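You operate a simulated robot arm through the tools that you are given. There is no shell and no other tool.

The job below is to be done with a simulated robot arm. You get a single attempt, and the scene is never put back.

JOB
Put things in order on the right end of the grading table. At the end: the white bulb box from the right end of the grading table is in the yellow tray; the grey cartridge (marked "COLD") from the right end of the grading table stands where the white bulb box stood; the cream spool stands on top of the yellow tape roll; the grey weight from the right end of the grading table stands where the grey cartridge stood; whatever was shut is shut again. Leave all else as you found it, and nothing knocked over. Set down upright: bulb box.

It is judged by the outcome, as a careful person would: the job done as asked, and still so three seconds after it is handed in. It fails if anything else is knocked over, pushed out of place, dropped, spilled or broken.

ROBOT AND FRAMES
A 6-joint arm with a two-finger parallel gripper, fixed in place. Base frame: the origin is at the foot of the arm, x ahead of it, y to its left, z up; the work surface is at about z = 900. Readings come in mm, degrees, newtons and seconds.
With the tool pointing down near the work surface it reaches from about 360 to 760 mm from the base axis. Its first joint turns from -66.0 to 66.0 degrees. Payload 2.45 kg.
The TCP is the grasp point between the finger pads, 24 mm short of the fingertips. In the tool frame z runs along the fingers and y along their closing line. Largest opening 68 mm; finger width 17, thickness 10; the body of the gripper, 40 by 70 mm, starts 41 mm behind the TCP.
Orientation is that of the tool frame in the base frame, as [roll, pitch, yaw] about the fixed x, y, z axes, in that order (R = Rz(yaw) Ry(pitch) Rx(roll)). With the fingers straight down and closing along the base's y, the tool's x points along the base's -x, its y along +y and its z along -z.

CONTROLS
- The arm moves only by the tool jog_arm. Its argument "steps" is one flat list of numbers, 7 for each row, row after row: the turn, a rotation vector about the tool's x, y, z in rad, then the shift along the tool's x, y, z in cm, then the closure, from 0 (fully open) to 1 (shut). In form: [rx, ry, rz, x, y, z, grip, rx, ry, rz, x, y, z, grip, ...]. A call has 1 to 20 rows; each row is the pose to reach, as a shift and turn from the pose commanded when the call began, along the tool's axes at that moment. Each row takes 0.2 s and may step no farther than 50 mm and 8.6 degrees from the row before; otherwise, or with a gripper value out of range, the whole call is refused. Where a pose cannot be reached the arm comes as near as it can. A force on the tool above 40 N (or 10 N above the force at the start of the call, whichever is more), or a blocked arm, ends the call early, and 0.2 s more pass. The fingers move at their own pace (about 108 mm/s each) and stop on an object; they squeeze with about 26 N. The grip force told is the motor's: it shows also when the fingers shut on nothing. Time passes only in rows, and 0.2 s behind the last, so rows that repeat a pose let the fingers close. The reply holds the time, the measured pose of the TCP, the force on the tool along the base axes, the opening and the grip force, in the units named above and with some noise, with the torque about the TCP (base axes, N m) and any sound that the robot's microphone picked up.
- Cameras (640 x 400 px; columns grow to the right, rows downward): "scene" is fixed at [148.1, 409.3, 1450]; the picture's right is [-0.87, -0.49, 0.00], its down [-0.34, 0.61, -0.72] and it looks along [0.35, -0.63, -0.70] (base axes); focal length 256 px, centre (320, 200). "wrist" rides on the gripper at [84, 11, -75] in the tool frame; the picture's right is [-0.13, 0.99, 0.00], its down [-0.60, -0.08, -0.79] and it looks along [-0.79, -0.10, 0.61] (tool axes); focal length 251 px, centre (320, 200). There is no depth. A picture from a camera that has moved, and an enlarged one, comes with that camera's place and axes in the base frame and with its lens.
- capture(camera): a new picture of that camera. The clock stands still meanwhile.
- close_up(camera, box): a new picture of the part [left, top, right, bottom] of that camera's present view, enlarged. The clock stands still meanwhile.
- job_done(): hands the job in; it is judged then, once.

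Nothing tells you positions but the pictures and the camera data. Unless the task says otherwise, let go and move clear before handing in.

The tools are called after ">>>" as a command line: name --argument value ..., lists and objects as JSON in quotes. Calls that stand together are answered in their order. jog_arm: Moves the arm, as the interface text tells. Its arguments: {"type":"object","properties":{"steps":{"type":"array","items":{"type":"number"}}},"required":["steps"]} The other tools are called the same way: capture (camera) takes a picture; close_up (camera, box) takes an enlarged picture of a part of a camera's view; job_done () hands the job in.

At the start:

```text
clock: 0.0
tcp_pos: [484.4, -136.8, 1217.8]
orientation: [180.0, 0.0, 180.0]
ft_force: [0.6, -0.7, 1.2]
torque: [0.04, 0.01, -0.01]
finger_gap: 68.1
finger_force: 0.0
```

scene: 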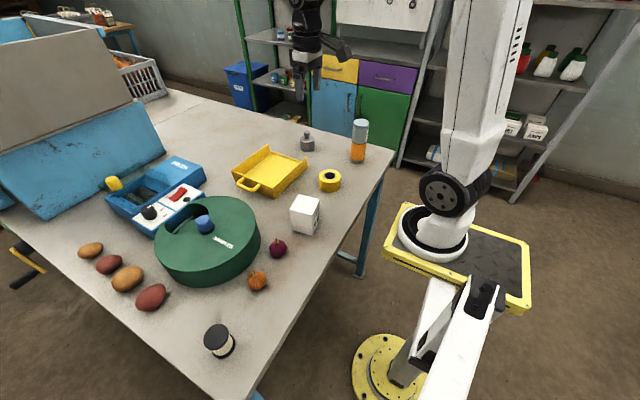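
wrist: 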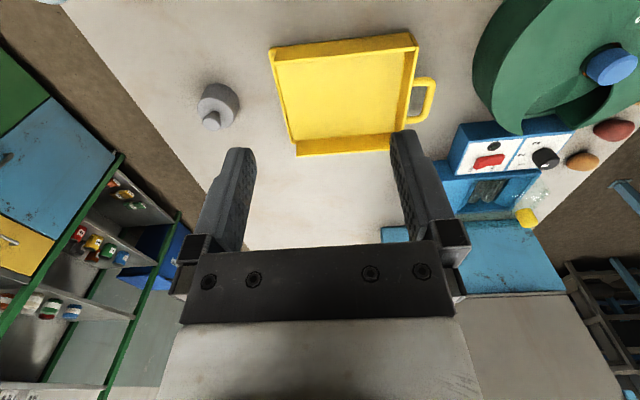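

I see the grading table with a white bulb box, yellow tape roll, yellow tray, grey weight, an orange/grey cartridge-like object, and a cream/black spool at the near end. I'll take enlarged views to identify and locate everything.

>>> close_up --camera "scene" --box '[220, 110, 400, 222]'

>>> close_up --camera "scene" --box '[130, 180, 340, 311]'

>>> close_up --camera "scene" --box '[160, 290, 300, 378]'

>>> capture --camera "wrist"

```text
3.56 times, centred on (310, 166) of scene
camera zoom: at [148.1, 409.3, 1450.0], right [-0.87, -0.49, 0.0], down [-0.34, 0.61, -0.72], along [0.35, -0.63, -0.7], focal length 908 px, centre (356, 321)
```

zoom: 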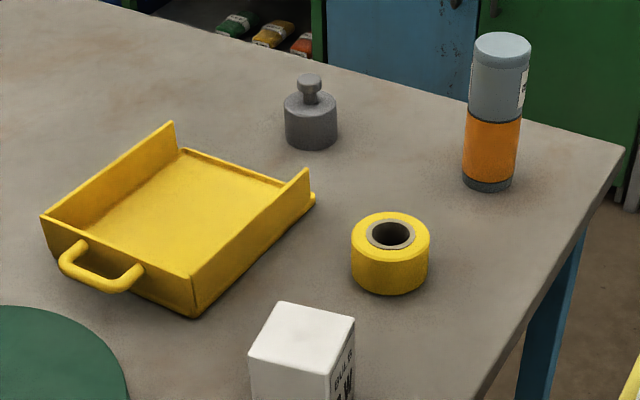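

```text
3.05 times, centred on (235, 246) of scene
camera zoom: at [148.1, 409.3, 1450.0], right [-0.87, -0.49, 0.0], down [-0.34, 0.61, -0.72], along [0.35, -0.63, -0.7], focal length 779 px, centre (579, 61)
```

zoom: 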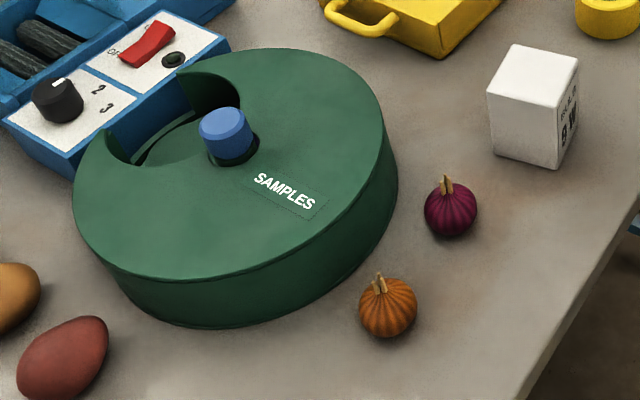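

```text
4.55 times, centred on (230, 334) of scene
camera zoom: at [148.1, 409.3, 1450.0], right [-0.87, -0.49, 0.0], down [-0.34, 0.61, -0.72], along [0.35, -0.63, -0.7], focal length 1161 px, centre (729, -409)
```

zoom: 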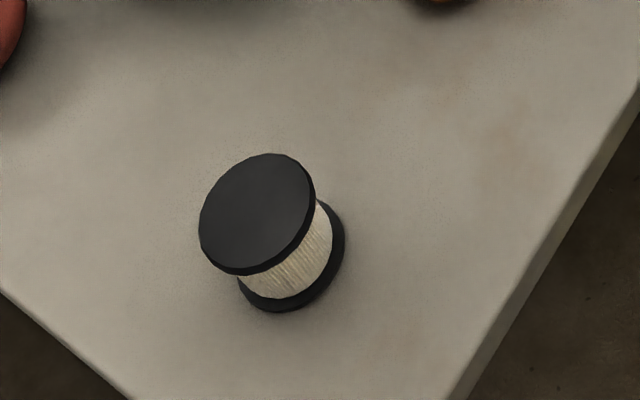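

```text
taken
camera wrist: at [400.8, -125.7, 1294.4], right [0.13, 0.99, 0.0], down [0.6, -0.08, 0.79], along [0.79, -0.1, -0.61], focal length 251 px, centre (320, 200)
```

wrist: 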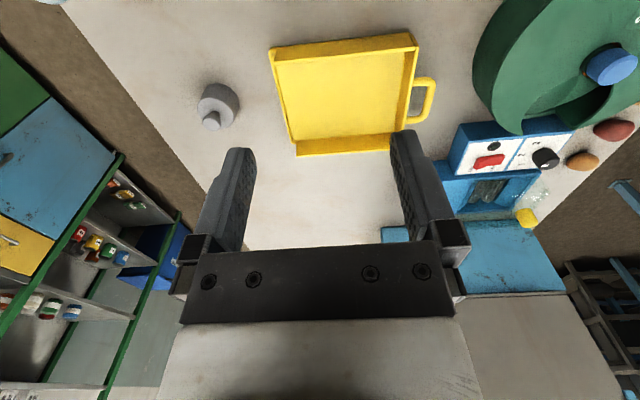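

The white box is near (409, 28), the tape roll near (433, -160), the cartridge near (410, -331), the weight near (610, -310), the tray near (640, -120) and the spool near (388, 364). I'll move high over the box side for a better wrist view before gripping anything.

>>> jog_arm --steps '[0, 0, 0, 2.1, 3.1, 0.8, 0, 0, 0, 0, 4.2, 6.2, 1.6, 0, 0, 0, 0, 6.3, 9.3, 2.4, 0, 0, 0, 0, 8.4, 12.4, 3.2, 0, 0, 0, 0, 10.4, 15.7, 3.8, 0]'

>>> capture --camera "wrist"

```text
clock: 1.2
tcp_pos: [378.9, 21.3, 1180.8]
orientation: [179.9, -0.1, -179.9]
ft_force: [0.5, 0.2, -0.3]
torque: [0.0, 0.0, -0.03]
finger_gap: 68.2
finger_force: 0.1
```

```text
taken
camera wrist: at [296.1, 32.2, 1256.9], right [0.13, 0.99, 0.0], down [0.6, -0.08, 0.79], along [0.79, -0.1, -0.61], focal length 251 px, centre (320, 200)
```

wrist: 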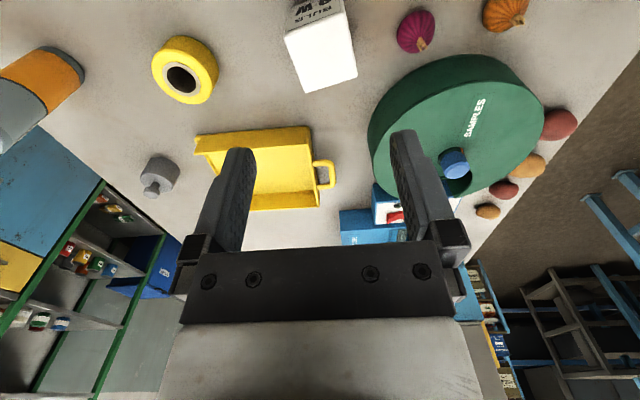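

The wrist camera now sees the box, tape roll, tray, cartridge and weight. I'll enlarge these parts to measure them.

>>> close_up --camera "wrist" --box '[260, 0, 380, 100]'

>>> close_up --camera "wrist" --box '[180, 100, 360, 220]'

>>> close_up --camera "wrist" --box '[0, 20, 240, 180]'

```text
4.00 times, centred on (320, 50) of wrist
camera zoom: at [296.1, 32.2, 1256.9], right [0.13, 0.99, 0.0], down [0.6, -0.08, 0.79], along [0.79, -0.1, -0.61], focal length 1006 px, centre (320, 800)
```

zoom: 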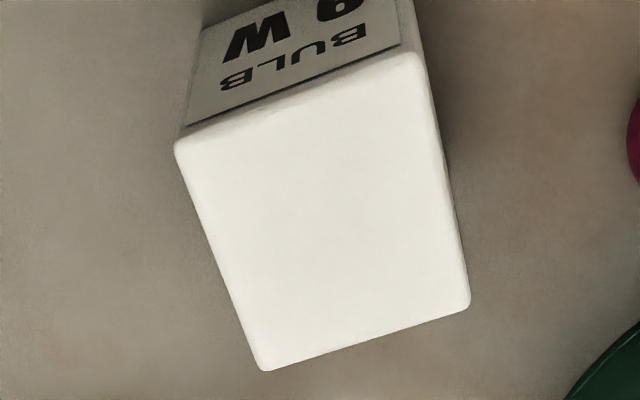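

```text
3.33 times, centred on (270, 160) of wrist
camera zoom: at [296.1, 32.2, 1256.9], right [0.13, 0.99, 0.0], down [0.6, -0.08, 0.79], along [0.79, -0.1, -0.61], focal length 838 px, centre (487, 333)
```

zoom: 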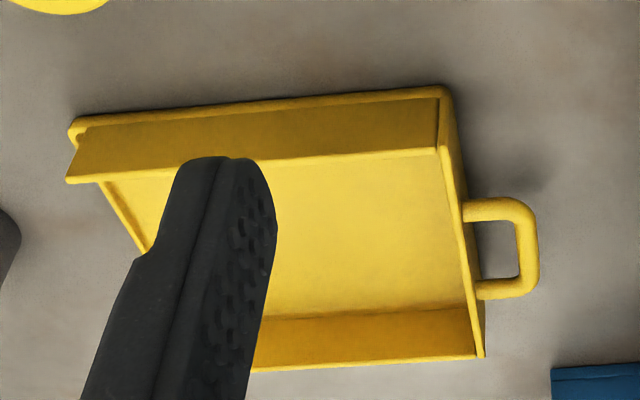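

```text
2.50 times, centred on (120, 100) of wrist
camera zoom: at [296.1, 32.2, 1256.9], right [0.13, 0.99, 0.0], down [0.6, -0.08, 0.79], along [0.79, -0.1, -0.61], focal length 629 px, centre (820, 450)
```

zoom: 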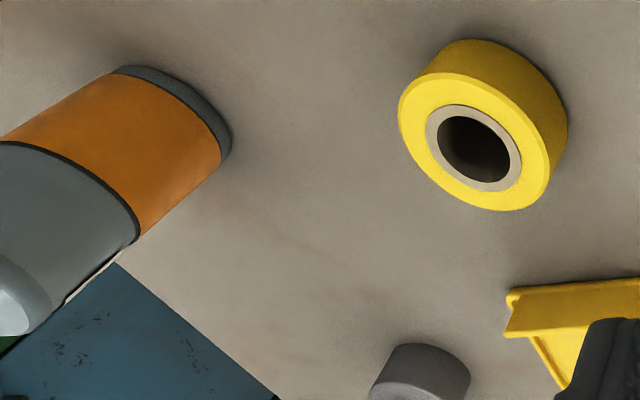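

The box top measures about 60 x 60 mm and is turned about 11°; the tray has three walls with a low lip on the -y side. I'll take tighter views to fix the box's height and the shapes of the cartridge and spool.

>>> close_up --camera "scene" --box '[280, 185, 330, 240]'

>>> close_up --camera "scene" --box '[340, 110, 380, 170]'

>>> close_up --camera "scene" --box '[290, 125, 325, 160]'

>>> close_up --camera "scene" --box '[315, 160, 350, 200]'

```text
7.27 times, centred on (305, 212) of scene
camera zoom: at [148.2, 409.3, 1450.0], right [-0.87, -0.49, 0.0], down [-0.34, 0.61, -0.72], along [0.35, -0.63, -0.7], focal length 1858 px, centre (429, 109)
```

zoom: 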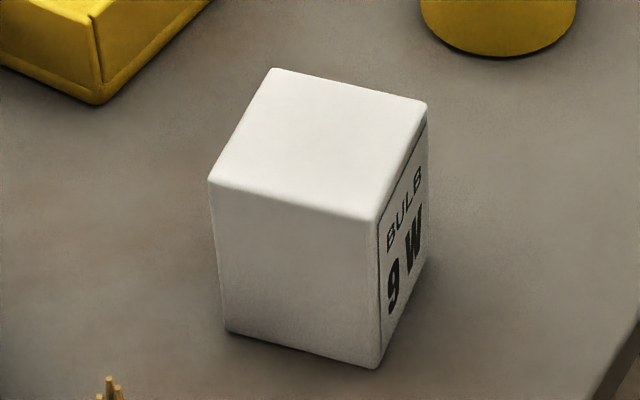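

```text
6.67 times, centred on (360, 140) of scene
camera zoom: at [148.2, 409.3, 1450.0], right [-0.87, -0.49, 0.0], down [-0.34, 0.61, -0.72], along [0.35, -0.63, -0.7], focal length 1703 px, centre (53, 600)
```

zoom: 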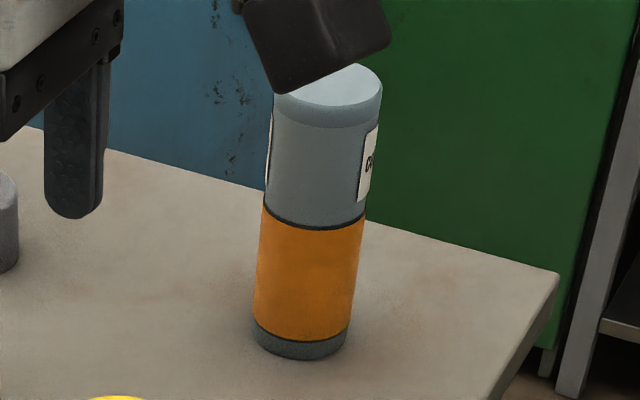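

```text
11.43 times, centred on (308, 142) of scene
camera zoom: at [148.2, 409.3, 1450.0], right [-0.87, -0.49, 0.0], down [-0.34, 0.61, -0.72], along [0.35, -0.63, -0.7], focal length 2920 px, centre (463, 857)
```

zoom: 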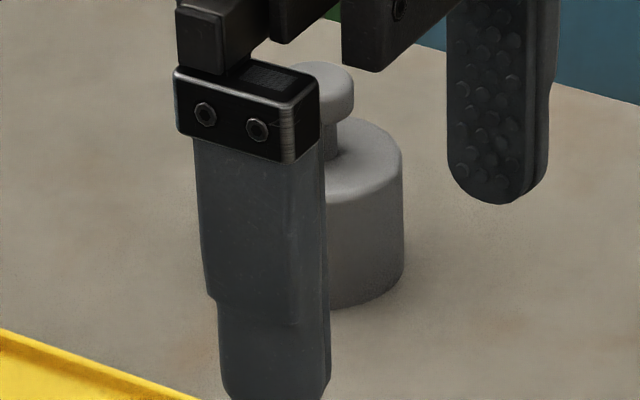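

```text
10.00 times, centred on (332, 180) of scene
camera zoom: at [148.2, 409.3, 1450.0], right [-0.87, -0.49, 0.0], down [-0.34, 0.61, -0.72], along [0.35, -0.63, -0.7], focal length 2555 px, centre (195, 400)
```

zoom: 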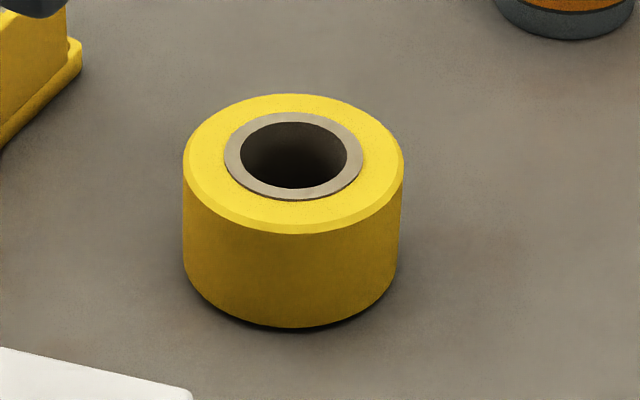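

The box is about 60 x 60 x 81 mm, centred near (412, 21). Next I'll hover just above it with the gripper turned about 11.5° and check alignment.

>>> jog_arm --steps '[0, 0, -0.1, -0.8, 0.03, 3.5, 0, 0, 0, -0.2, -1.6, 0.07, 7.0, 0, 0, 0, -0.2, -2.4, 0.1, 10.5, 0, 0, 0, -0.2, -3.2, 0.13, 14.0, 0, 0, 0, -0.2, -3.2, 0.13, 14.0, 0]'

>>> capture --camera "wrist"

>>> close_up --camera "scene" --box '[260, 140, 350, 240]'

```text
clock: 2.4
tcp_pos: [412.0, 20.8, 1037.6]
orientation: [179.9, 0.0, -168.6]
ft_force: [1.0, -1.3, 0.1]
torque: [0.05, 0.02, 0.03]
finger_gap: 68.1
finger_force: 0.1
```

```text
taken
camera wrist: at [328.1, 14.9, 1114.9], right [-0.07, 1.0, 0.0], down [0.61, 0.04, 0.79], along [0.79, 0.06, -0.61], focal length 251 px, centre (320, 200)
```

wrist: 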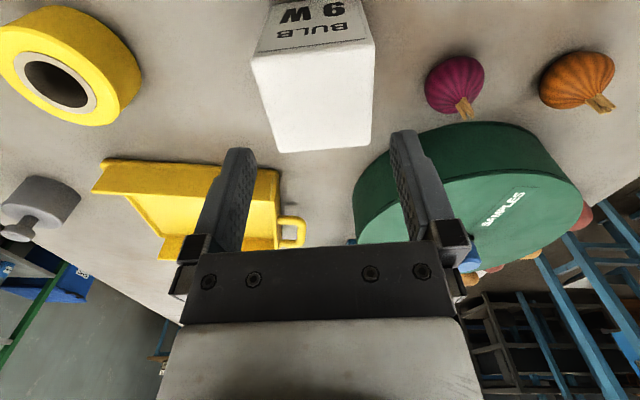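

```text
4.00 times, centred on (305, 190) of scene
camera zoom: at [148.2, 409.3, 1450.0], right [-0.87, -0.49, 0.0], down [-0.34, 0.61, -0.72], along [0.35, -0.63, -0.7], focal length 1022 px, centre (380, 240)
```

zoom: 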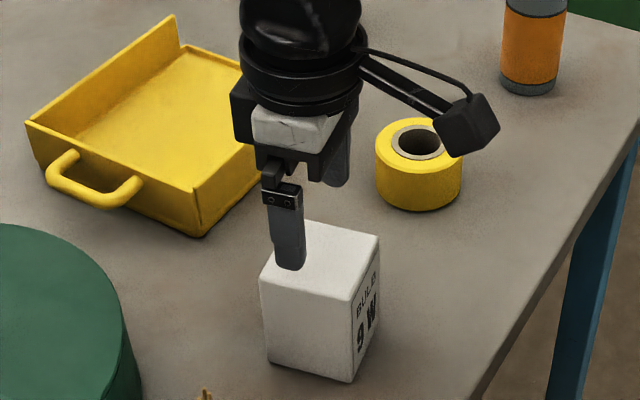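

The gripper hovers above the box. I'll enlarge the wrist view to check that the box sits centred between the fingers.

>>> close_up --camera "wrist" --box '[220, 0, 420, 170]'

```text
2.35 times, centred on (320, 85) of wrist
camera zoom: at [328.1, 14.9, 1114.9], right [-0.07, 1.0, 0.0], down [0.61, 0.04, 0.79], along [0.79, 0.06, -0.61], focal length 592 px, centre (320, 471)
```

zoom: 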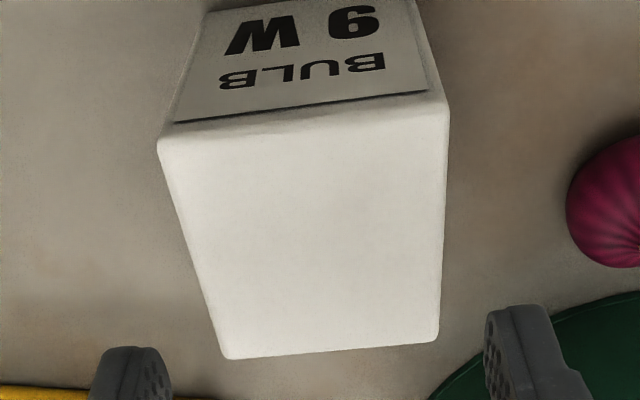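

The box is centred between the fingers within about 1 mm and aligned within about 1°. I'll go down to z ≈ 955 and close on it.

>>> jog_arm --steps '[0, 0, 0, -0.05, -0.07, 2.0, 0, 0, 0, 0, -0.05, -0.07, 3.5, 0, 0, 0, 0, -0.05, -0.07, 5.0, 0, 0, 0, 0, -0.05, -0.07, 6.5, 0, 0, 0, 0, -0.05, -0.07, 8.3, 0, 0, 0, 0, -0.05, -0.07, 8.3, 0]'

>>> close_up --camera "scene" --box '[260, 160, 350, 250]'

```text
clock: 3.8
tcp_pos: [411.3, 21.2, 956.8]
orientation: [179.9, 0.1, -168.5]
ft_force: [-0.2, -0.7, 0.3]
torque: [-0.02, -0.02, -0.01]
finger_gap: 67.8
finger_force: 0.1
```

```text
4.44 times, centred on (305, 205) of scene
camera zoom: at [148.1, 409.3, 1450.0], right [-0.87, -0.49, 0.0], down [-0.34, 0.61, -0.72], along [0.35, -0.63, -0.7], focal length 1136 px, centre (387, 178)
```

zoom: 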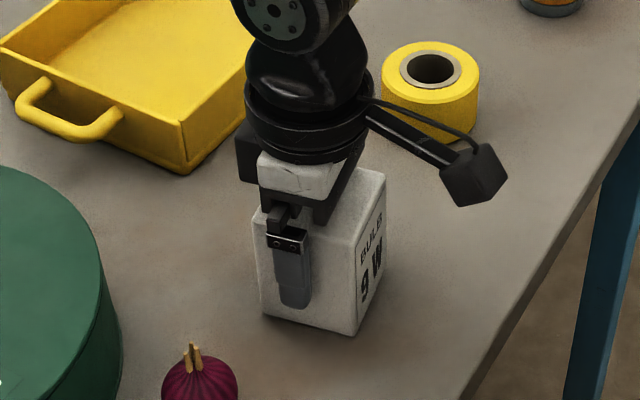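

The fingers straddle the box with no contact force. Now I close on it.

>>> jog_arm --steps '[0, 0, 0, 0, 0, 0, 0.15, 0, 0, 0, 0, 0, 0, 0.3, 0, 0, 0, 0, 0, 0, 0.4]'

```text
clock: 4.6
tcp_pos: [411.4, 20.7, 956.8]
orientation: [179.9, 0.0, -168.5]
ft_force: [0.6, -0.4, -0.4]
torque: [-0.02, -0.03, 0.02]
finger_gap: 61.5
finger_force: 26.2
```

The box is gripped at 61.5 mm width. I'll lift it straight up 12 cm and check.

>>> jog_arm --steps '[0, 0, 0, 0, 0, -1.0, 0.4, 0, 0, 0, 0, 0, -4.0, 0.4, 0, 0, 0, 0, 0, -8.0, 0.4, 0, 0, 0, 0, 0, -12.0, 0.4, 0, 0, 0, 0, 0, -12.0, 0.4]'

>>> capture --camera "scene"

>>> capture --camera "wrist"

```text
clock: 5.8
tcp_pos: [413.7, 19.9, 1078.6]
orientation: [-180.0, -0.1, -168.5]
ft_force: [0.0, 0.2, -1.2]
torque: [0.0, 0.02, 0.02]
finger_gap: 61.6
finger_force: 26.1
```

```text
taken
```

scene: 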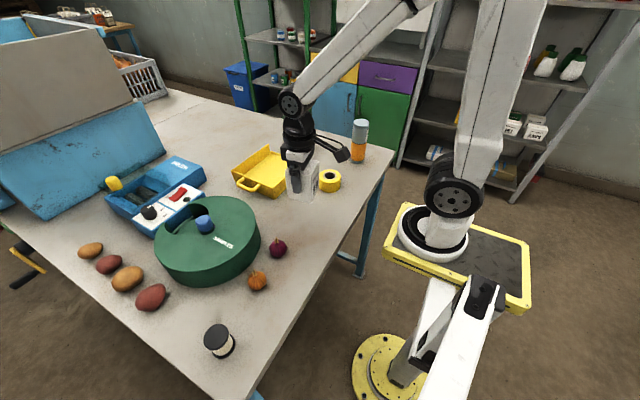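

```text
taken
camera wrist: at [330.1, 13.4, 1154.7], right [-0.07, 1.0, 0.0], down [0.61, 0.04, 0.79], along [0.79, 0.06, -0.61], focal length 251 px, centre (320, 200)
```

wrist: 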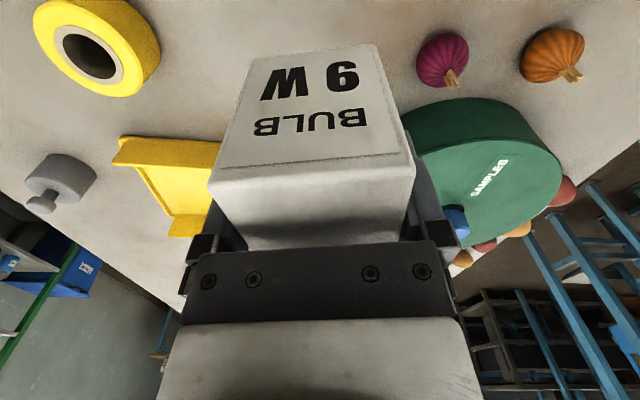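

The box is held securely and upright, with its bottom at about z = 1022. I'll carry it over the tray at this height, then check before lowering.

>>> jog_arm --steps '[0, 0, 0, -1.56, -1.49, 0, 0.4, 0, 0, 0, -4.7, -4.48, 0, 0.4, 0, 0, 0, -7.8, -7.47, 0, 0.4, 0, 0, 0, -10.9, -10.45, 0, 0.4, 0, 0, 0, -14.1, -13.44, 0, 0.4, 0, 0, 0, -17.2, -16.43, 0, 0.4, 0, 0, 0, -18.76, -17.92, 0, 0.4, 0, 0, 0, -18.76, -17.92, 0, 0.4]'

>>> capture --camera "scene"

>>> capture --camera "wrist"

```text
clock: 7.6
tcp_pos: [632.5, -118.1, 1078.8]
orientation: [180.0, 0.0, -168.5]
ft_force: [0.0, -0.8, -1.4]
torque: [-0.01, 0.02, -0.01]
finger_gap: 61.8
finger_force: 26.5
```

```text
taken
```

scene: 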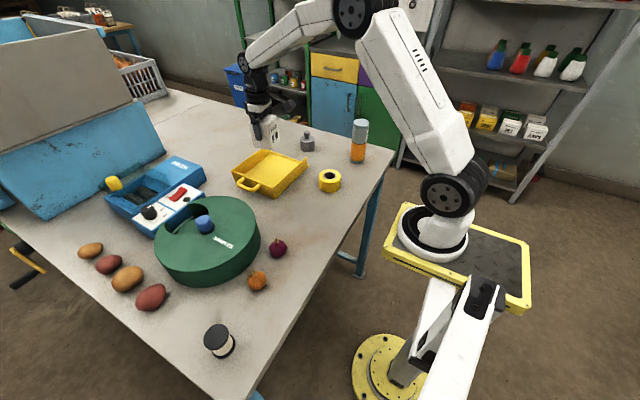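

```text
taken
camera wrist: at [549.2, -123.5, 1154.8], right [-0.07, 1.0, 0.0], down [0.61, 0.04, 0.79], along [0.79, 0.06, -0.61], focal length 251 px, centre (320, 200)
```

wrist: 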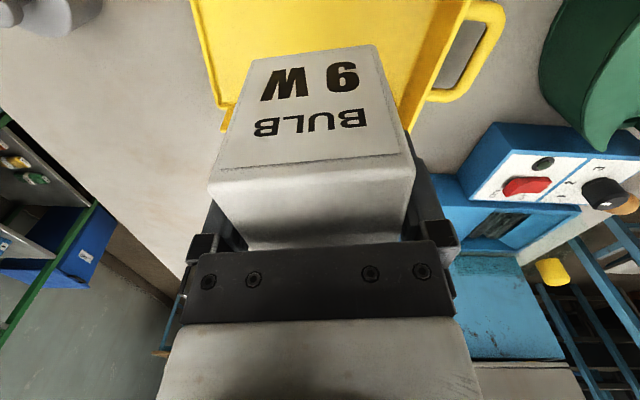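

The box is over the tray interior (tray spans roughly x 555–724, y -215 to -30). I'll lower it to just above the tray floor and then feel for contact.

>>> jog_arm --steps '[0, 0, 0, 0, 0, 2.0, 0.4, 0, 0, 0, 0, 0, 5.0, 0.4, 0, 0, 0, 0, 0, 8.0, 0.4, 0, 0, 0, 0, 0, 10.0, 0.4, 0, 0, 0, 0, 0, 11.0, 0.4, 0, 0, 0, 0, 0, 11.0, 0.4]'

>>> close_up --camera "scene" --box '[220, 100, 340, 210]'

```text
clock: 9.0
tcp_pos: [631.6, -117.0, 967.0]
orientation: [-180.0, -0.1, -168.5]
ft_force: [-0.1, -0.2, -1.9]
torque: [0.01, -0.02, -0.03]
finger_gap: 61.5
finger_force: 25.6
```

```text
3.64 times, centred on (280, 155) of scene
camera zoom: at [148.2, 409.3, 1450.0], right [-0.87, -0.49, 0.0], down [-0.34, 0.61, -0.72], along [0.35, -0.63, -0.7], focal length 929 px, centre (466, 364)
```

zoom: 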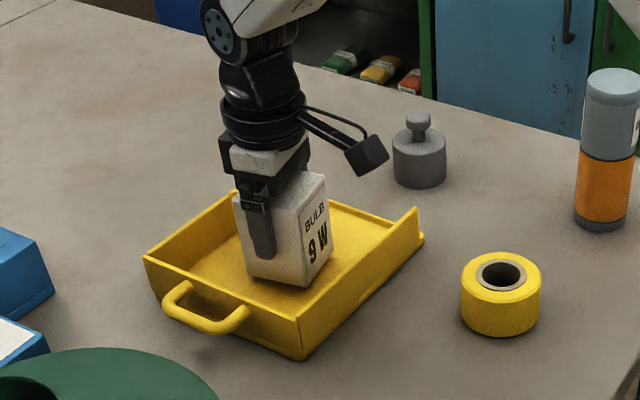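

The box is well inside the tray, roughly 5 mm above its floor. I'll lower in small steps, watching the force.

>>> jog_arm --steps '[0, 0, 0, 0, 0, 0.2, 0.4, 0, 0, 0, 0, 0, 0.4, 0.4, 0, 0, 0, 0, 0, 0.4, 0.4]'

```text
clock: 9.8
tcp_pos: [631.2, -117.8, 964.0]
orientation: [180.0, 0.0, -168.5]
ft_force: [0.7, 0.0, -1.3]
torque: [-0.03, 0.05, 0.02]
finger_gap: 61.8
finger_force: 25.8
```

>>> jog_arm --steps '[0, 0, 0, 0, 0, 0.1, 0.4, 0, 0, 0, 0, 0, 0.2, 0.4, 0, 0, 0, 0, 0, 0.2, 0.4]'

```text
clock: 10.6
tcp_pos: [632.1, -115.9, 960.3]
orientation: [-179.9, 0.1, -168.5]
ft_force: [-0.3, -1.2, -0.9]
torque: [-0.03, -0.05, 0.01]
finger_gap: 61.5
finger_force: 25.9
```

The box is still being carried with no floor contact (z ≈ 961). I'll keep lowering in 1–2 mm steps.

>>> jog_arm --steps '[0, 0, 0, 0, 0, 0.1, 0.4, 0, 0, 0, 0, 0, 0.15, 0.4, 0, 0, 0, 0, 0, 0.15, 0.4]'

```text
clock: 11.4
tcp_pos: [632.2, -118.2, 960.9]
orientation: [-179.9, 0.2, -168.6]
ft_force: [1.1, -2.0, 13.9]
torque: [0.01, 0.32, -0.04]
finger_gap: 61.8
finger_force: 26.1
```

The box has touched the tray floor (about 14 N upward). I'll release it and go straight up.

>>> jog_arm --steps '[0, 0, 0, 0, 0, -0.05, 0.2, 0, 0, 0, 0, 0, -0.05, 0.0, 0, 0, 0, 0, 0, -0.05, 0.0, 0, 0, 0, 0, 0, -0.05, 0.0]'

>>> capture --camera "wrist"

```text
clock: 12.4
tcp_pos: [631.8, -116.1, 959.4]
orientation: [-179.9, 0.1, -168.5]
ft_force: [0.0, -0.1, 0.1]
torque: [0.02, 0.01, 0.03]
finger_gap: 68.0
finger_force: 0.1
```

```text
taken
camera wrist: at [548.0, -122.5, 1035.9], right [-0.07, 1.0, 0.0], down [0.61, 0.04, 0.79], along [0.79, 0.06, -0.61], focal length 251 px, centre (320, 200)
```

wrist: 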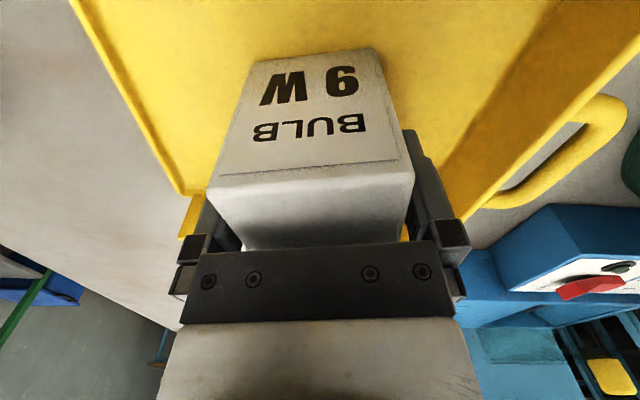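

The box stands free in the tray. I'll rise straight up, then move to hover over the cartridge at about (410, -331).

>>> jog_arm --steps '[0, 0, 0, 0, 0, -1.0, 0, 0, 0, 0, 0, 0, -5.0, 0, 0, 0, 0, 0, 0, -9.0, 0, 0, 0, 0, 0, 0, -13.0, 0, 0, 0, 0, 0, 0, -17.0, 0, 0, 0, 0.1, 3.7, -2.37, -17.0, 0, 0, 0, 0.2, 7.4, -4.73, -17.0, 0, 0, 0, 0.2, 11.1, -7.1, -17.0, 0, 0, 0, 0.2, 14.8, -9.46, -17.0, 0, 0, 0, 0.2, 18.5, -11.83, -17.0, 0, 0, 0, 0.2, 22.3, -14.2, -17.0, 0, 0, 0, 0.2, 26.0, -16.56, -17.0, 0, 0, 0, 0.2, 26.0, -16.56, -17.0, 0]'

>>> capture --camera "wrist"

>>> capture --camera "scene"

```text
clock: 15.2
tcp_pos: [410.5, -333.3, 1128.6]
orientation: [179.9, 0.0, -180.0]
ft_force: [-0.6, 0.0, -0.4]
torque: [0.0, 0.0, -0.01]
finger_gap: 68.1
finger_force: 0.0
```

```text
taken
camera wrist: at [327.0, -321.7, 1205.5], right [0.13, 0.99, 0.0], down [0.6, -0.08, 0.79], along [0.79, -0.1, -0.61], focal length 251 px, centre (320, 200)
```

wrist: 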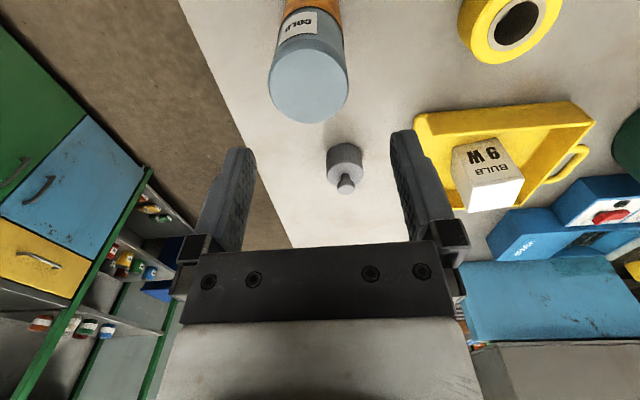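

```text
taken
```

scene: 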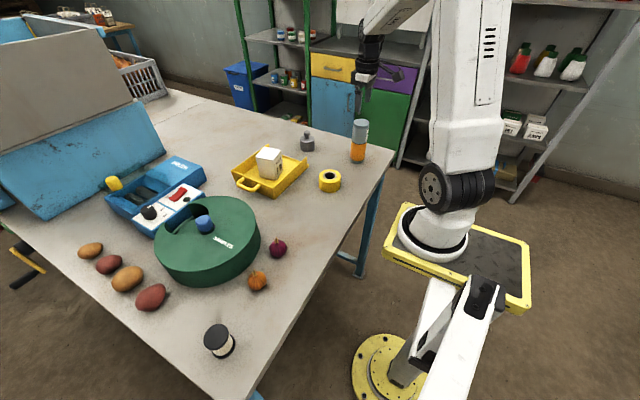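

The "COLD" label is visible, and the box stands upright in the tray. I'll enlarge the cartridge top and the weight to align.

>>> close_up --camera "wrist" --box '[240, 0, 400, 130]'

>>> close_up --camera "wrist" --box '[300, 120, 400, 210]'

>>> close_up --camera "scene" --box '[330, 100, 400, 175]'

>>> close_up --camera "scene" --box '[220, 120, 340, 210]'

```text
3.08 times, centred on (320, 65) of wrist
camera zoom: at [327.0, -321.7, 1205.5], right [0.13, 0.99, 0.0], down [0.6, -0.08, 0.79], along [0.79, -0.1, -0.61], focal length 774 px, centre (320, 615)
```

zoom: 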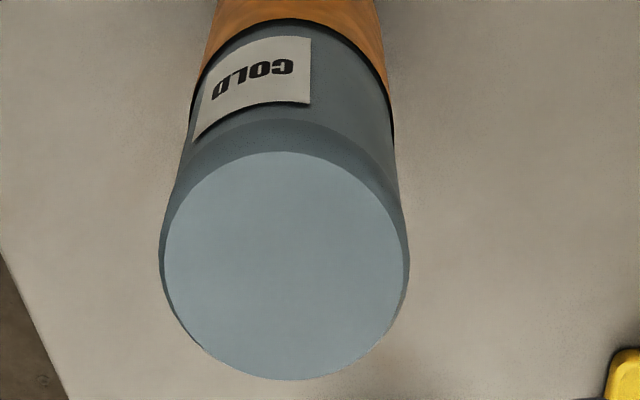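

```text
4.44 times, centred on (350, 165) of wrist
camera zoom: at [327.0, -321.7, 1205.5], right [0.13, 0.99, 0.0], down [0.6, -0.08, 0.79], along [0.79, -0.1, -0.61], focal length 1118 px, centre (187, 356)
```

zoom: 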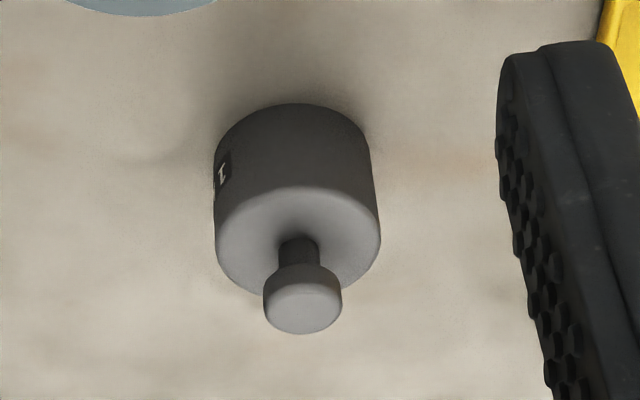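

```text
5.33 times, centred on (365, 138) of scene
camera zoom: at [148.1, 409.3, 1450.0], right [-0.87, -0.49, 0.0], down [-0.34, 0.61, -0.72], along [0.35, -0.63, -0.7], focal length 1363 px, centre (80, 533)
```

zoom: 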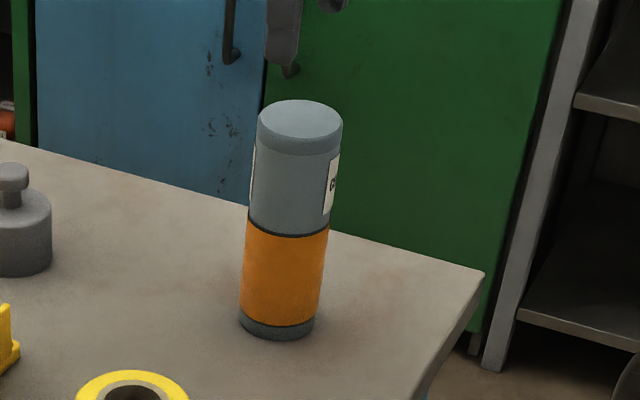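

```text
4.44 times, centred on (280, 165) of scene
camera zoom: at [148.1, 409.3, 1450.0], right [-0.87, -0.49, 0.0], down [-0.34, 0.61, -0.72], along [0.35, -0.63, -0.7], focal length 1136 px, centre (498, 356)
```

zoom: 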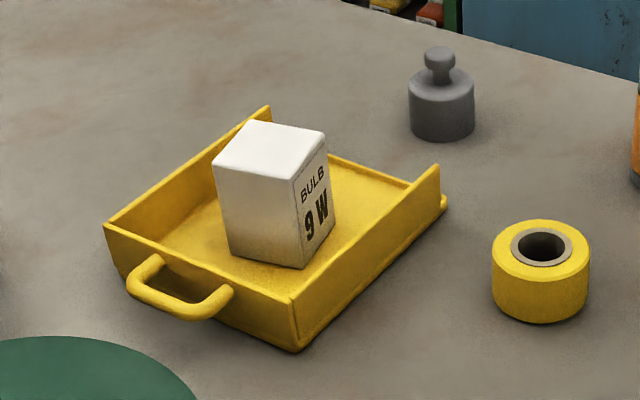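

The wrist view puts the cartridge about 7 mm to -y and 2 mm nearer than the gripper centre. I'll correct that and descend partway to recheck.

>>> jog_arm --steps '[0, 0, 0, 0.2, -0.72, 0, 0, 0, 0, 0, 0.2, -0.72, 2.0, 0, 0, 0, 0, 0.2, -0.72, 4.0, 0, 0, 0, 0, 0.2, -0.72, 4.0, 0]'

>>> close_up --camera "wrist" --box '[220, 20, 420, 180]'

>>> close_up --camera "scene" --box '[320, 90, 400, 175]'

```text
clock: 16.2
tcp_pos: [408.5, -340.2, 1090.3]
orientation: [-180.0, 0.0, 179.9]
ft_force: [-0.7, 0.1, 0.8]
torque: [-0.01, -0.01, -0.03]
finger_gap: 68.2
finger_force: 0.0
```

```text
2.50 times, centred on (320, 100) of wrist
camera zoom: at [325.8, -328.1, 1166.2], right [0.13, 0.99, 0.0], down [0.6, -0.08, 0.79], along [0.79, -0.1, -0.61], focal length 629 px, centre (320, 450)
```

zoom: 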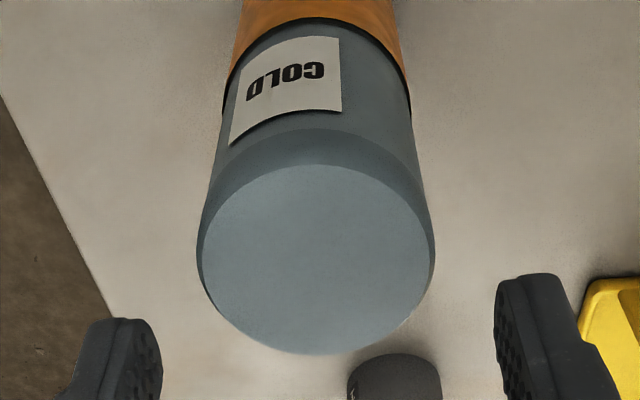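

```text
4.71 times, centred on (360, 132) of scene
camera zoom: at [148.1, 409.3, 1450.0], right [-0.87, -0.49, 0.0], down [-0.34, 0.61, -0.72], along [0.35, -0.63, -0.7], focal length 1202 px, centre (132, 518)
```

zoom: 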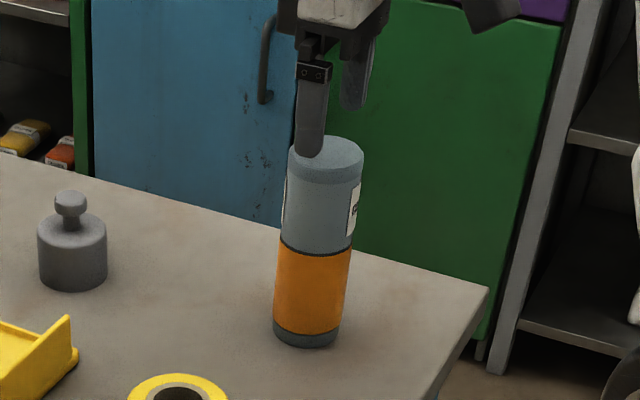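

The cartridge is now centred to within 1 mm. I'll descend to about z = 1014 and grip it.

>>> jog_arm --steps '[0, 0, 0, 0.05, -0.07, 1.5, 0, 0, 0, 0, 0.05, -0.07, 3.0, 0, 0, 0, 0, 0.05, -0.07, 4.5, 0, 0, 0, 0, 0.05, -0.07, 6.0, 0, 0, 0, 0, 0.05, -0.07, 7.5, 0, 0, 0, 0, 0.05, -0.07, 7.5, 0]'

>>> capture --camera "wrist"

>>> close_up --camera "scene" --box '[320, 90, 400, 175]'

```text
clock: 17.6
tcp_pos: [408.3, -340.5, 1015.7]
orientation: [179.9, 0.0, -179.9]
ft_force: [-0.7, 0.1, 0.4]
torque: [0.03, 0.0, 0.01]
finger_gap: 68.1
finger_force: 0.0
```

```text
taken
camera wrist: at [325.1, -328.6, 1091.8], right [0.13, 0.99, 0.0], down [0.6, -0.08, 0.79], along [0.79, -0.1, -0.61], focal length 251 px, centre (320, 200)
```

wrist: 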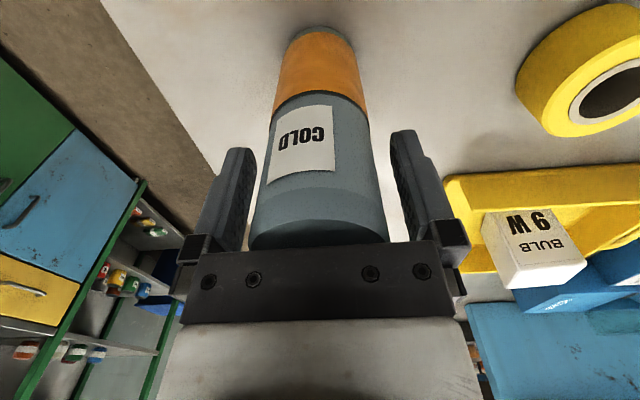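

```text
4.71 times, centred on (360, 132) of scene
camera zoom: at [148.1, 409.3, 1450.0], right [-0.87, -0.49, 0.0], down [-0.34, 0.61, -0.72], along [0.35, -0.63, -0.7], focal length 1202 px, centre (132, 518)
```

zoom: 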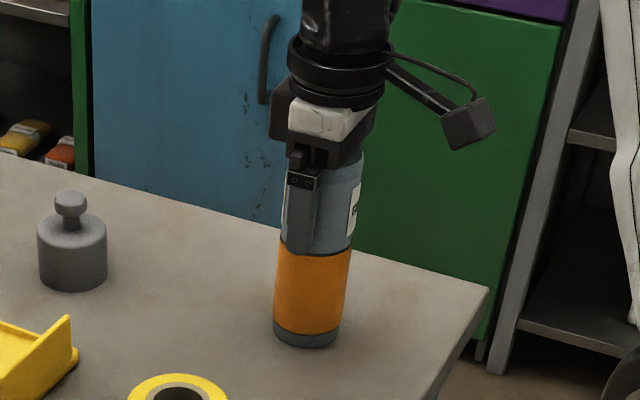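

The cartridge sits between the fingers with no contact. Now I close on it and lift slightly.

>>> jog_arm --steps '[0, 0, 0, 0, 0, 0, 0.15, 0, 0, 0, 0, 0, 0, 0.3, 0, 0, 0, 0, 0, 0, 0.5, 0, 0, 0, 0, 0, 0, 0.5]'

```text
clock: 18.6
tcp_pos: [408.3, -340.3, 1013.7]
orientation: [-180.0, -0.1, 180.0]
ft_force: [1.1, -1.4, 0.2]
torque: [0.01, -0.04, 0.01]
finger_gap: 50.9
finger_force: 26.0
```

The cartridge is gripped at about 51 mm. I'll lift it 9 cm, then carry it along +y to the box's old spot at (411.5, 21).

>>> jog_arm --steps '[0, 0, 0, 0, 0, -0.5, 0.5, 0, 0, 0, 0, 0, -3.0, 0.5, 0, 0, 0, 0, 0, -6.0, 0.5, 0, 0, 0, 0, 0, -9.0, 0.5, 0, 0, 0, 0, 0, -9.0, 0.5]'

>>> close_up --camera "scene" --box '[310, 70, 400, 175]'

```text
clock: 19.8
tcp_pos: [410.0, -339.9, 1107.2]
orientation: [-180.0, 0.1, -180.0]
ft_force: [0.9, -1.1, -2.7]
torque: [0.0, 0.01, 0.01]
finger_gap: 51.1
finger_force: 26.4
```

```text
3.81 times, centred on (355, 122) of scene
camera zoom: at [148.2, 409.3, 1450.0], right [-0.87, -0.49, 0.0], down [-0.34, 0.61, -0.72], along [0.35, -0.63, -0.7], focal length 973 px, centre (187, 495)
```

zoom: 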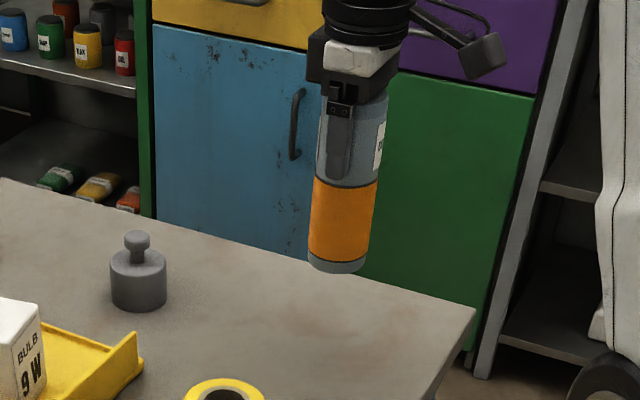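

The cartridge hangs upright in the grip. I'll carry it over to the old box spot now.

>>> jog_arm --steps '[0, 0, 0, -0.02, 2.0, 0, 0.5, 0, 0, 0, -0.05, 6.0, 0, 0.5, 0, 0, 0, -0.09, 10.0, 0, 0.5, 0, 0, 0, -0.12, 14.0, 0, 0.5, 0, 0, 0, -0.16, 18.0, 0, 0.5, 0, 0, 0, -0.2, 22.0, 0, 0.5, 0, 0, 0, -0.23, 26.0, 0, 0.5, 0, 0, 0, -0.27, 30.0, 0, 0.5, 0, 0, 0, -0.3, 34.0, 0, 0.5, 0, 0, 0, -0.32, 36.14, 0, 0.5, 0, 0, 0, -0.32, 36.14, 0, 0.5]'

>>> capture --camera "scene"

>>> capture --camera "wrist"

```text
clock: 22.2
tcp_pos: [412.1, 21.9, 1103.8]
orientation: [-179.9, 0.0, -180.0]
ft_force: [0.2, -1.4, -3.3]
torque: [-0.02, 0.04, -0.01]
finger_gap: 51.1
finger_force: 26.2
```

```text
taken
```

scene: 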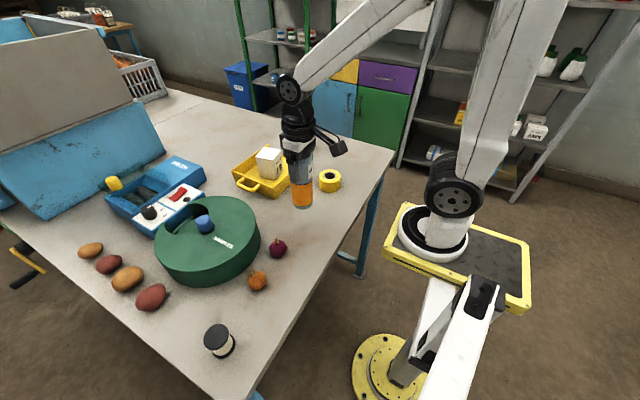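

```text
taken
camera wrist: at [329.4, 32.8, 1181.0], right [0.13, 0.99, 0.0], down [0.6, -0.08, 0.79], along [0.79, -0.1, -0.61], focal length 251 px, centre (320, 200)
```

wrist: 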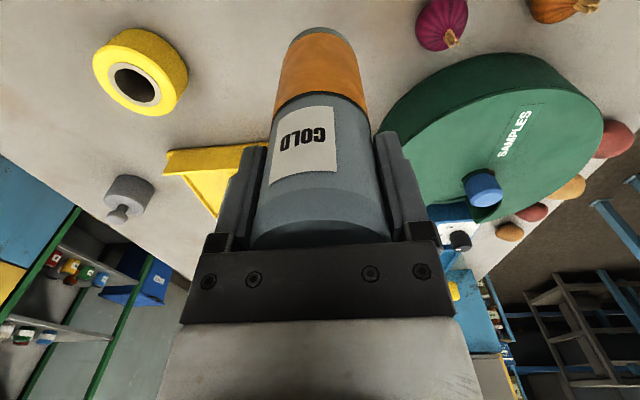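

The cartridge is above the old box spot, upright. I'll lower it to a few mm above the table and then feel for contact.

>>> jog_arm --steps '[0, 0, 0, 0, 0, 2.0, 0.5, 0, 0, 0, 0, 0, 4.5, 0.5, 0, 0, 0, 0, 0, 7.0, 0.5, 0, 0, 0, 0, 0, 8.6, 0.5, 0, 0, 0, 0, 0, 8.6, 0.5]'

>>> close_up --camera "scene" --box '[260, 120, 350, 240]'

```text
clock: 23.4
tcp_pos: [411.4, 21.4, 1018.7]
orientation: [179.9, 0.0, -179.9]
ft_force: [-0.4, -0.1, -3.0]
torque: [0.01, 0.0, 0.02]
finger_gap: 51.2
finger_force: 25.9
```

```text
3.33 times, centred on (305, 180) of scene
camera zoom: at [148.2, 409.3, 1450.0], right [-0.87, -0.49, 0.0], down [-0.34, 0.61, -0.72], along [0.35, -0.63, -0.7], focal length 852 px, centre (370, 267)
```

zoom: 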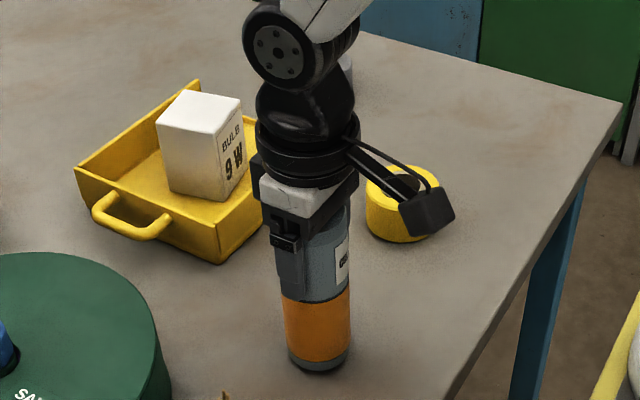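

>>> jog_arm --steps '[0, 0, 0, 0, 0, 0.2, 0.5, 0, 0, 0, 0, 0, 0.35, 0.5, 0, 0, 0, 0, 0, 0.35, 0.5]'

```text
clock: 24.2
tcp_pos: [409.7, 22.2, 1015.5]
orientation: [-179.9, 0.0, 180.0]
ft_force: [0.0, 0.2, -2.0]
torque: [0.01, 0.01, 0.01]
finger_gap: 50.9
finger_force: 26.1
```

Still barely hanging (about -2 N), just above the surface. I'll step down another millimetre.

>>> jog_arm --steps '[0, 0, 0, 0, 0, 0.05, 0.5, 0, 0, 0, 0, 0, 0.1, 0.5, 0, 0, 0, 0, 0, 0.1, 0.5]'

```text
clock: 25.0
tcp_pos: [410.8, 22.6, 1014.9]
orientation: [180.0, 0.1, 179.9]
ft_force: [-5.8, -5.6, 20.7]
torque: [-0.41, 0.46, 0.03]
finger_gap: 51.2
finger_force: 26.1
```

The cartridge has contacted the table (about 21 N). I'll relieve the pressure half a millimetre and open.

>>> jog_arm --steps '[0, 0, 0, 0, 0, -0.05, 0.5, 0, 0, 0, 0, 0, -0.05, 0.5]'

```text
clock: 25.6
tcp_pos: [411.2, 22.6, 1015.0]
orientation: [-180.0, 0.1, 180.0]
ft_force: [-0.9, -8.1, 18.3]
torque: [-0.5, 0.14, 0.02]
finger_gap: 51.2
finger_force: 25.8
```

>>> jog_arm --steps '[0, 0, 0, 0, 0, -0.05, 0.5, 0, 0, 0, 0, 0, -0.05, 0.2, 0, 0, 0, 0, 0, -0.05, 0.0, 0, 0, 0, 0, 0, -0.05, 0.0]'

>>> capture --camera "wrist"

>>> close_up --camera "scene" --box '[260, 120, 350, 240]'

```text
clock: 26.6
tcp_pos: [411.7, 23.1, 1014.1]
orientation: [-180.0, 0.0, -180.0]
ft_force: [-0.3, -1.6, 0.0]
torque: [0.01, -0.01, -0.02]
finger_gap: 68.0
finger_force: 0.0
```

```text
taken
camera wrist: at [327.6, 33.8, 1092.0], right [0.13, 0.99, 0.0], down [0.6, -0.08, 0.79], along [0.79, -0.1, -0.61], focal length 251 px, centre (320, 200)
```

wrist: 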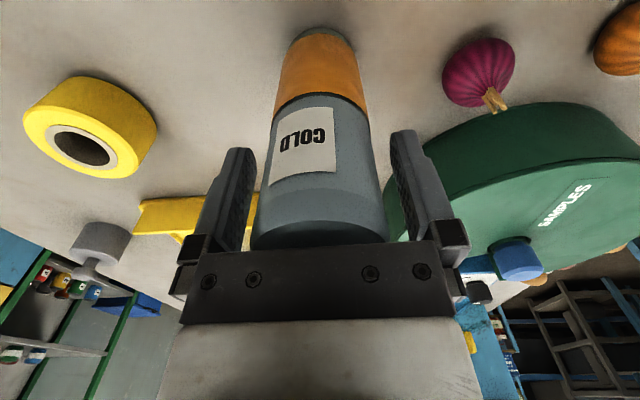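

```text
3.33 times, centred on (305, 180) of scene
camera zoom: at [148.1, 409.3, 1450.0], right [-0.87, -0.49, 0.0], down [-0.34, 0.61, -0.72], along [0.35, -0.63, -0.7], focal length 852 px, centre (370, 267)
```

zoom: 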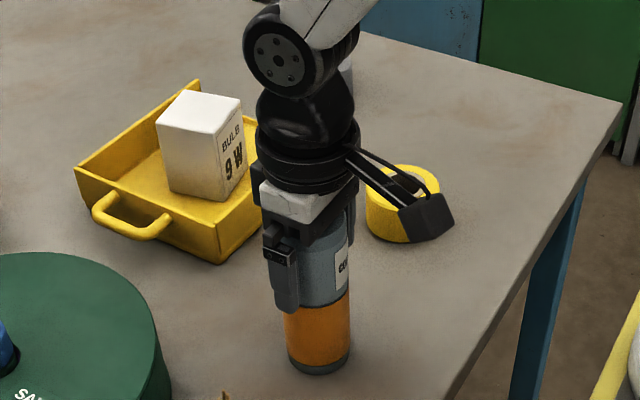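

The cartridge is released and standing on the box's old spot. I'll rise clear and move to hover above the weight at about (611, -320).

>>> jog_arm --steps '[0, 0, 0, 0, 0, -1.0, 0, 0, 0, 0, 0, 0, -4.0, 0, 0, 0, 0, 0, 0, -7.0, 0, 0, 0, 0, 0, 0, -10.0, 0, 0, 0, 0, -2.2, -3.8, -10.0, 0, 0, 0, 0, -4.4, -7.6, -10.0, 0, 0, 0, 0, -6.6, -11.4, -10.0, 0, 0, 0, 0, -8.9, -15.2, -10.0, 0, 0, 0, 0, -11.1, -19.0, -10.0, 0, 0, 0, 0, -13.3, -22.8, -10.0, 0, 0, 0, 0, -15.5, -26.6, -10.0, 0, 0, 0, 0, -17.7, -30.4, -10.0, 0, 0, 0, 0, -19.95, -34.2, -10.0, 0, 0, 0, 0, -19.95, -34.2, -6.5, 0, 0, 0, 0, -19.95, -34.2, -6.5, 0]'

>>> capture --camera "wrist"

>>> capture --camera "scene"

```text
clock: 29.8
tcp_pos: [612.6, -321.0, 1079.2]
orientation: [180.0, 0.1, -180.0]
ft_force: [-0.3, 0.5, -0.3]
torque: [0.02, -0.01, 0.07]
finger_gap: 68.1
finger_force: 0.2
```

```text
taken
camera wrist: at [528.8, -309.4, 1155.8], right [0.13, 0.99, 0.0], down [0.6, -0.08, 0.79], along [0.79, -0.1, -0.61], focal length 251 px, centre (320, 200)
```

wrist: 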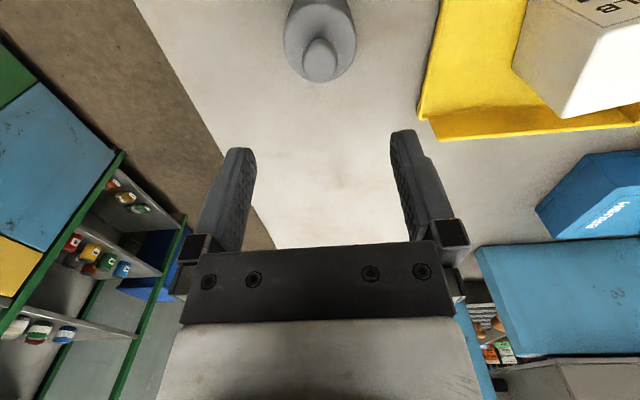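

```text
taken
```

scene: 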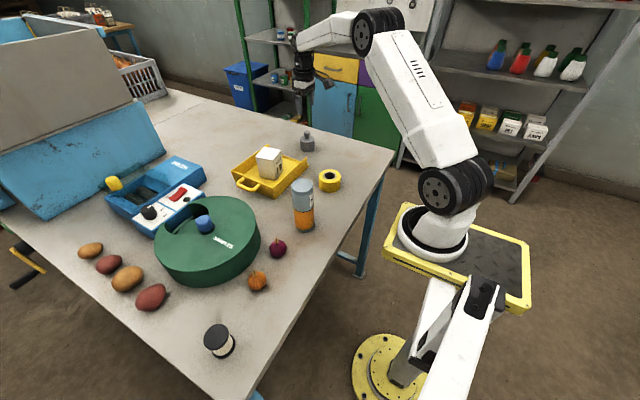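

The cartridge stands upright where the box was, and the weight is under the gripper. I'll enlarge for alignment and shape.

>>> close_up --camera "wrist" --box '[260, 0, 380, 100]'

>>> close_up --camera "scene" --box '[290, 120, 330, 160]'

>>> close_up --camera "scene" --box '[260, 165, 340, 245]'

```text
4.00 times, centred on (320, 50) of wrist
camera zoom: at [528.8, -309.4, 1155.8], right [0.13, 0.99, 0.0], down [0.6, -0.08, 0.79], along [0.79, -0.1, -0.61], focal length 1006 px, centre (320, 800)
```

zoom: 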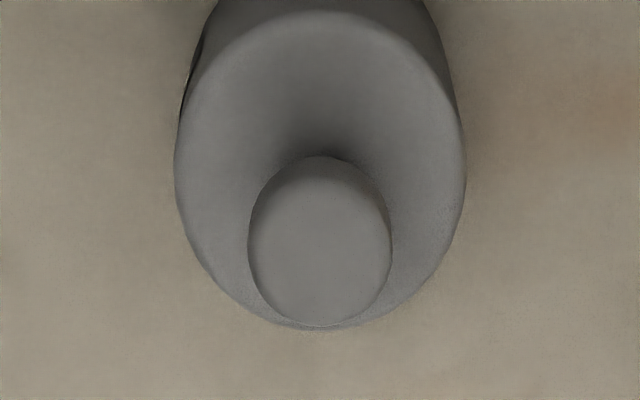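

```text
10.00 times, centred on (310, 140) of scene
camera zoom: at [148.2, 409.3, 1450.0], right [-0.87, -0.49, 0.0], down [-0.34, 0.61, -0.72], along [0.35, -0.63, -0.7], focal length 2555 px, centre (420, 800)
```

zoom: 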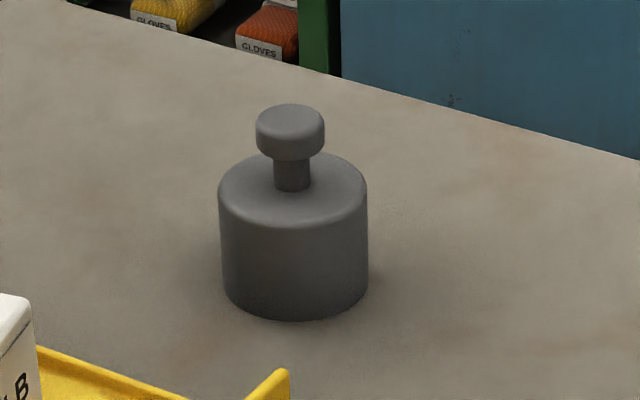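

```text
5.00 times, centred on (300, 205) of scene
camera zoom: at [148.2, 409.3, 1450.0], right [-0.87, -0.49, 0.0], down [-0.34, 0.61, -0.72], along [0.35, -0.63, -0.7], focal length 1278 px, centre (420, 175)
```

zoom: 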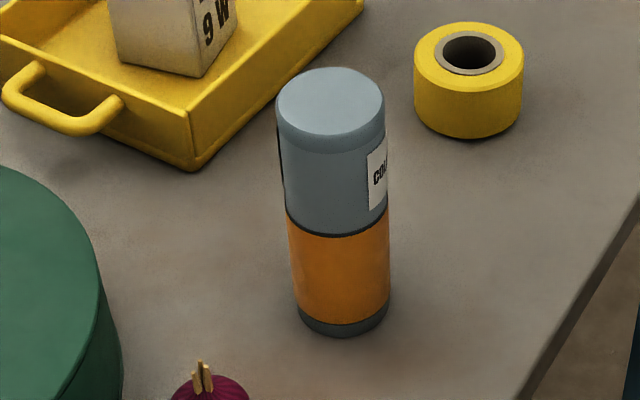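

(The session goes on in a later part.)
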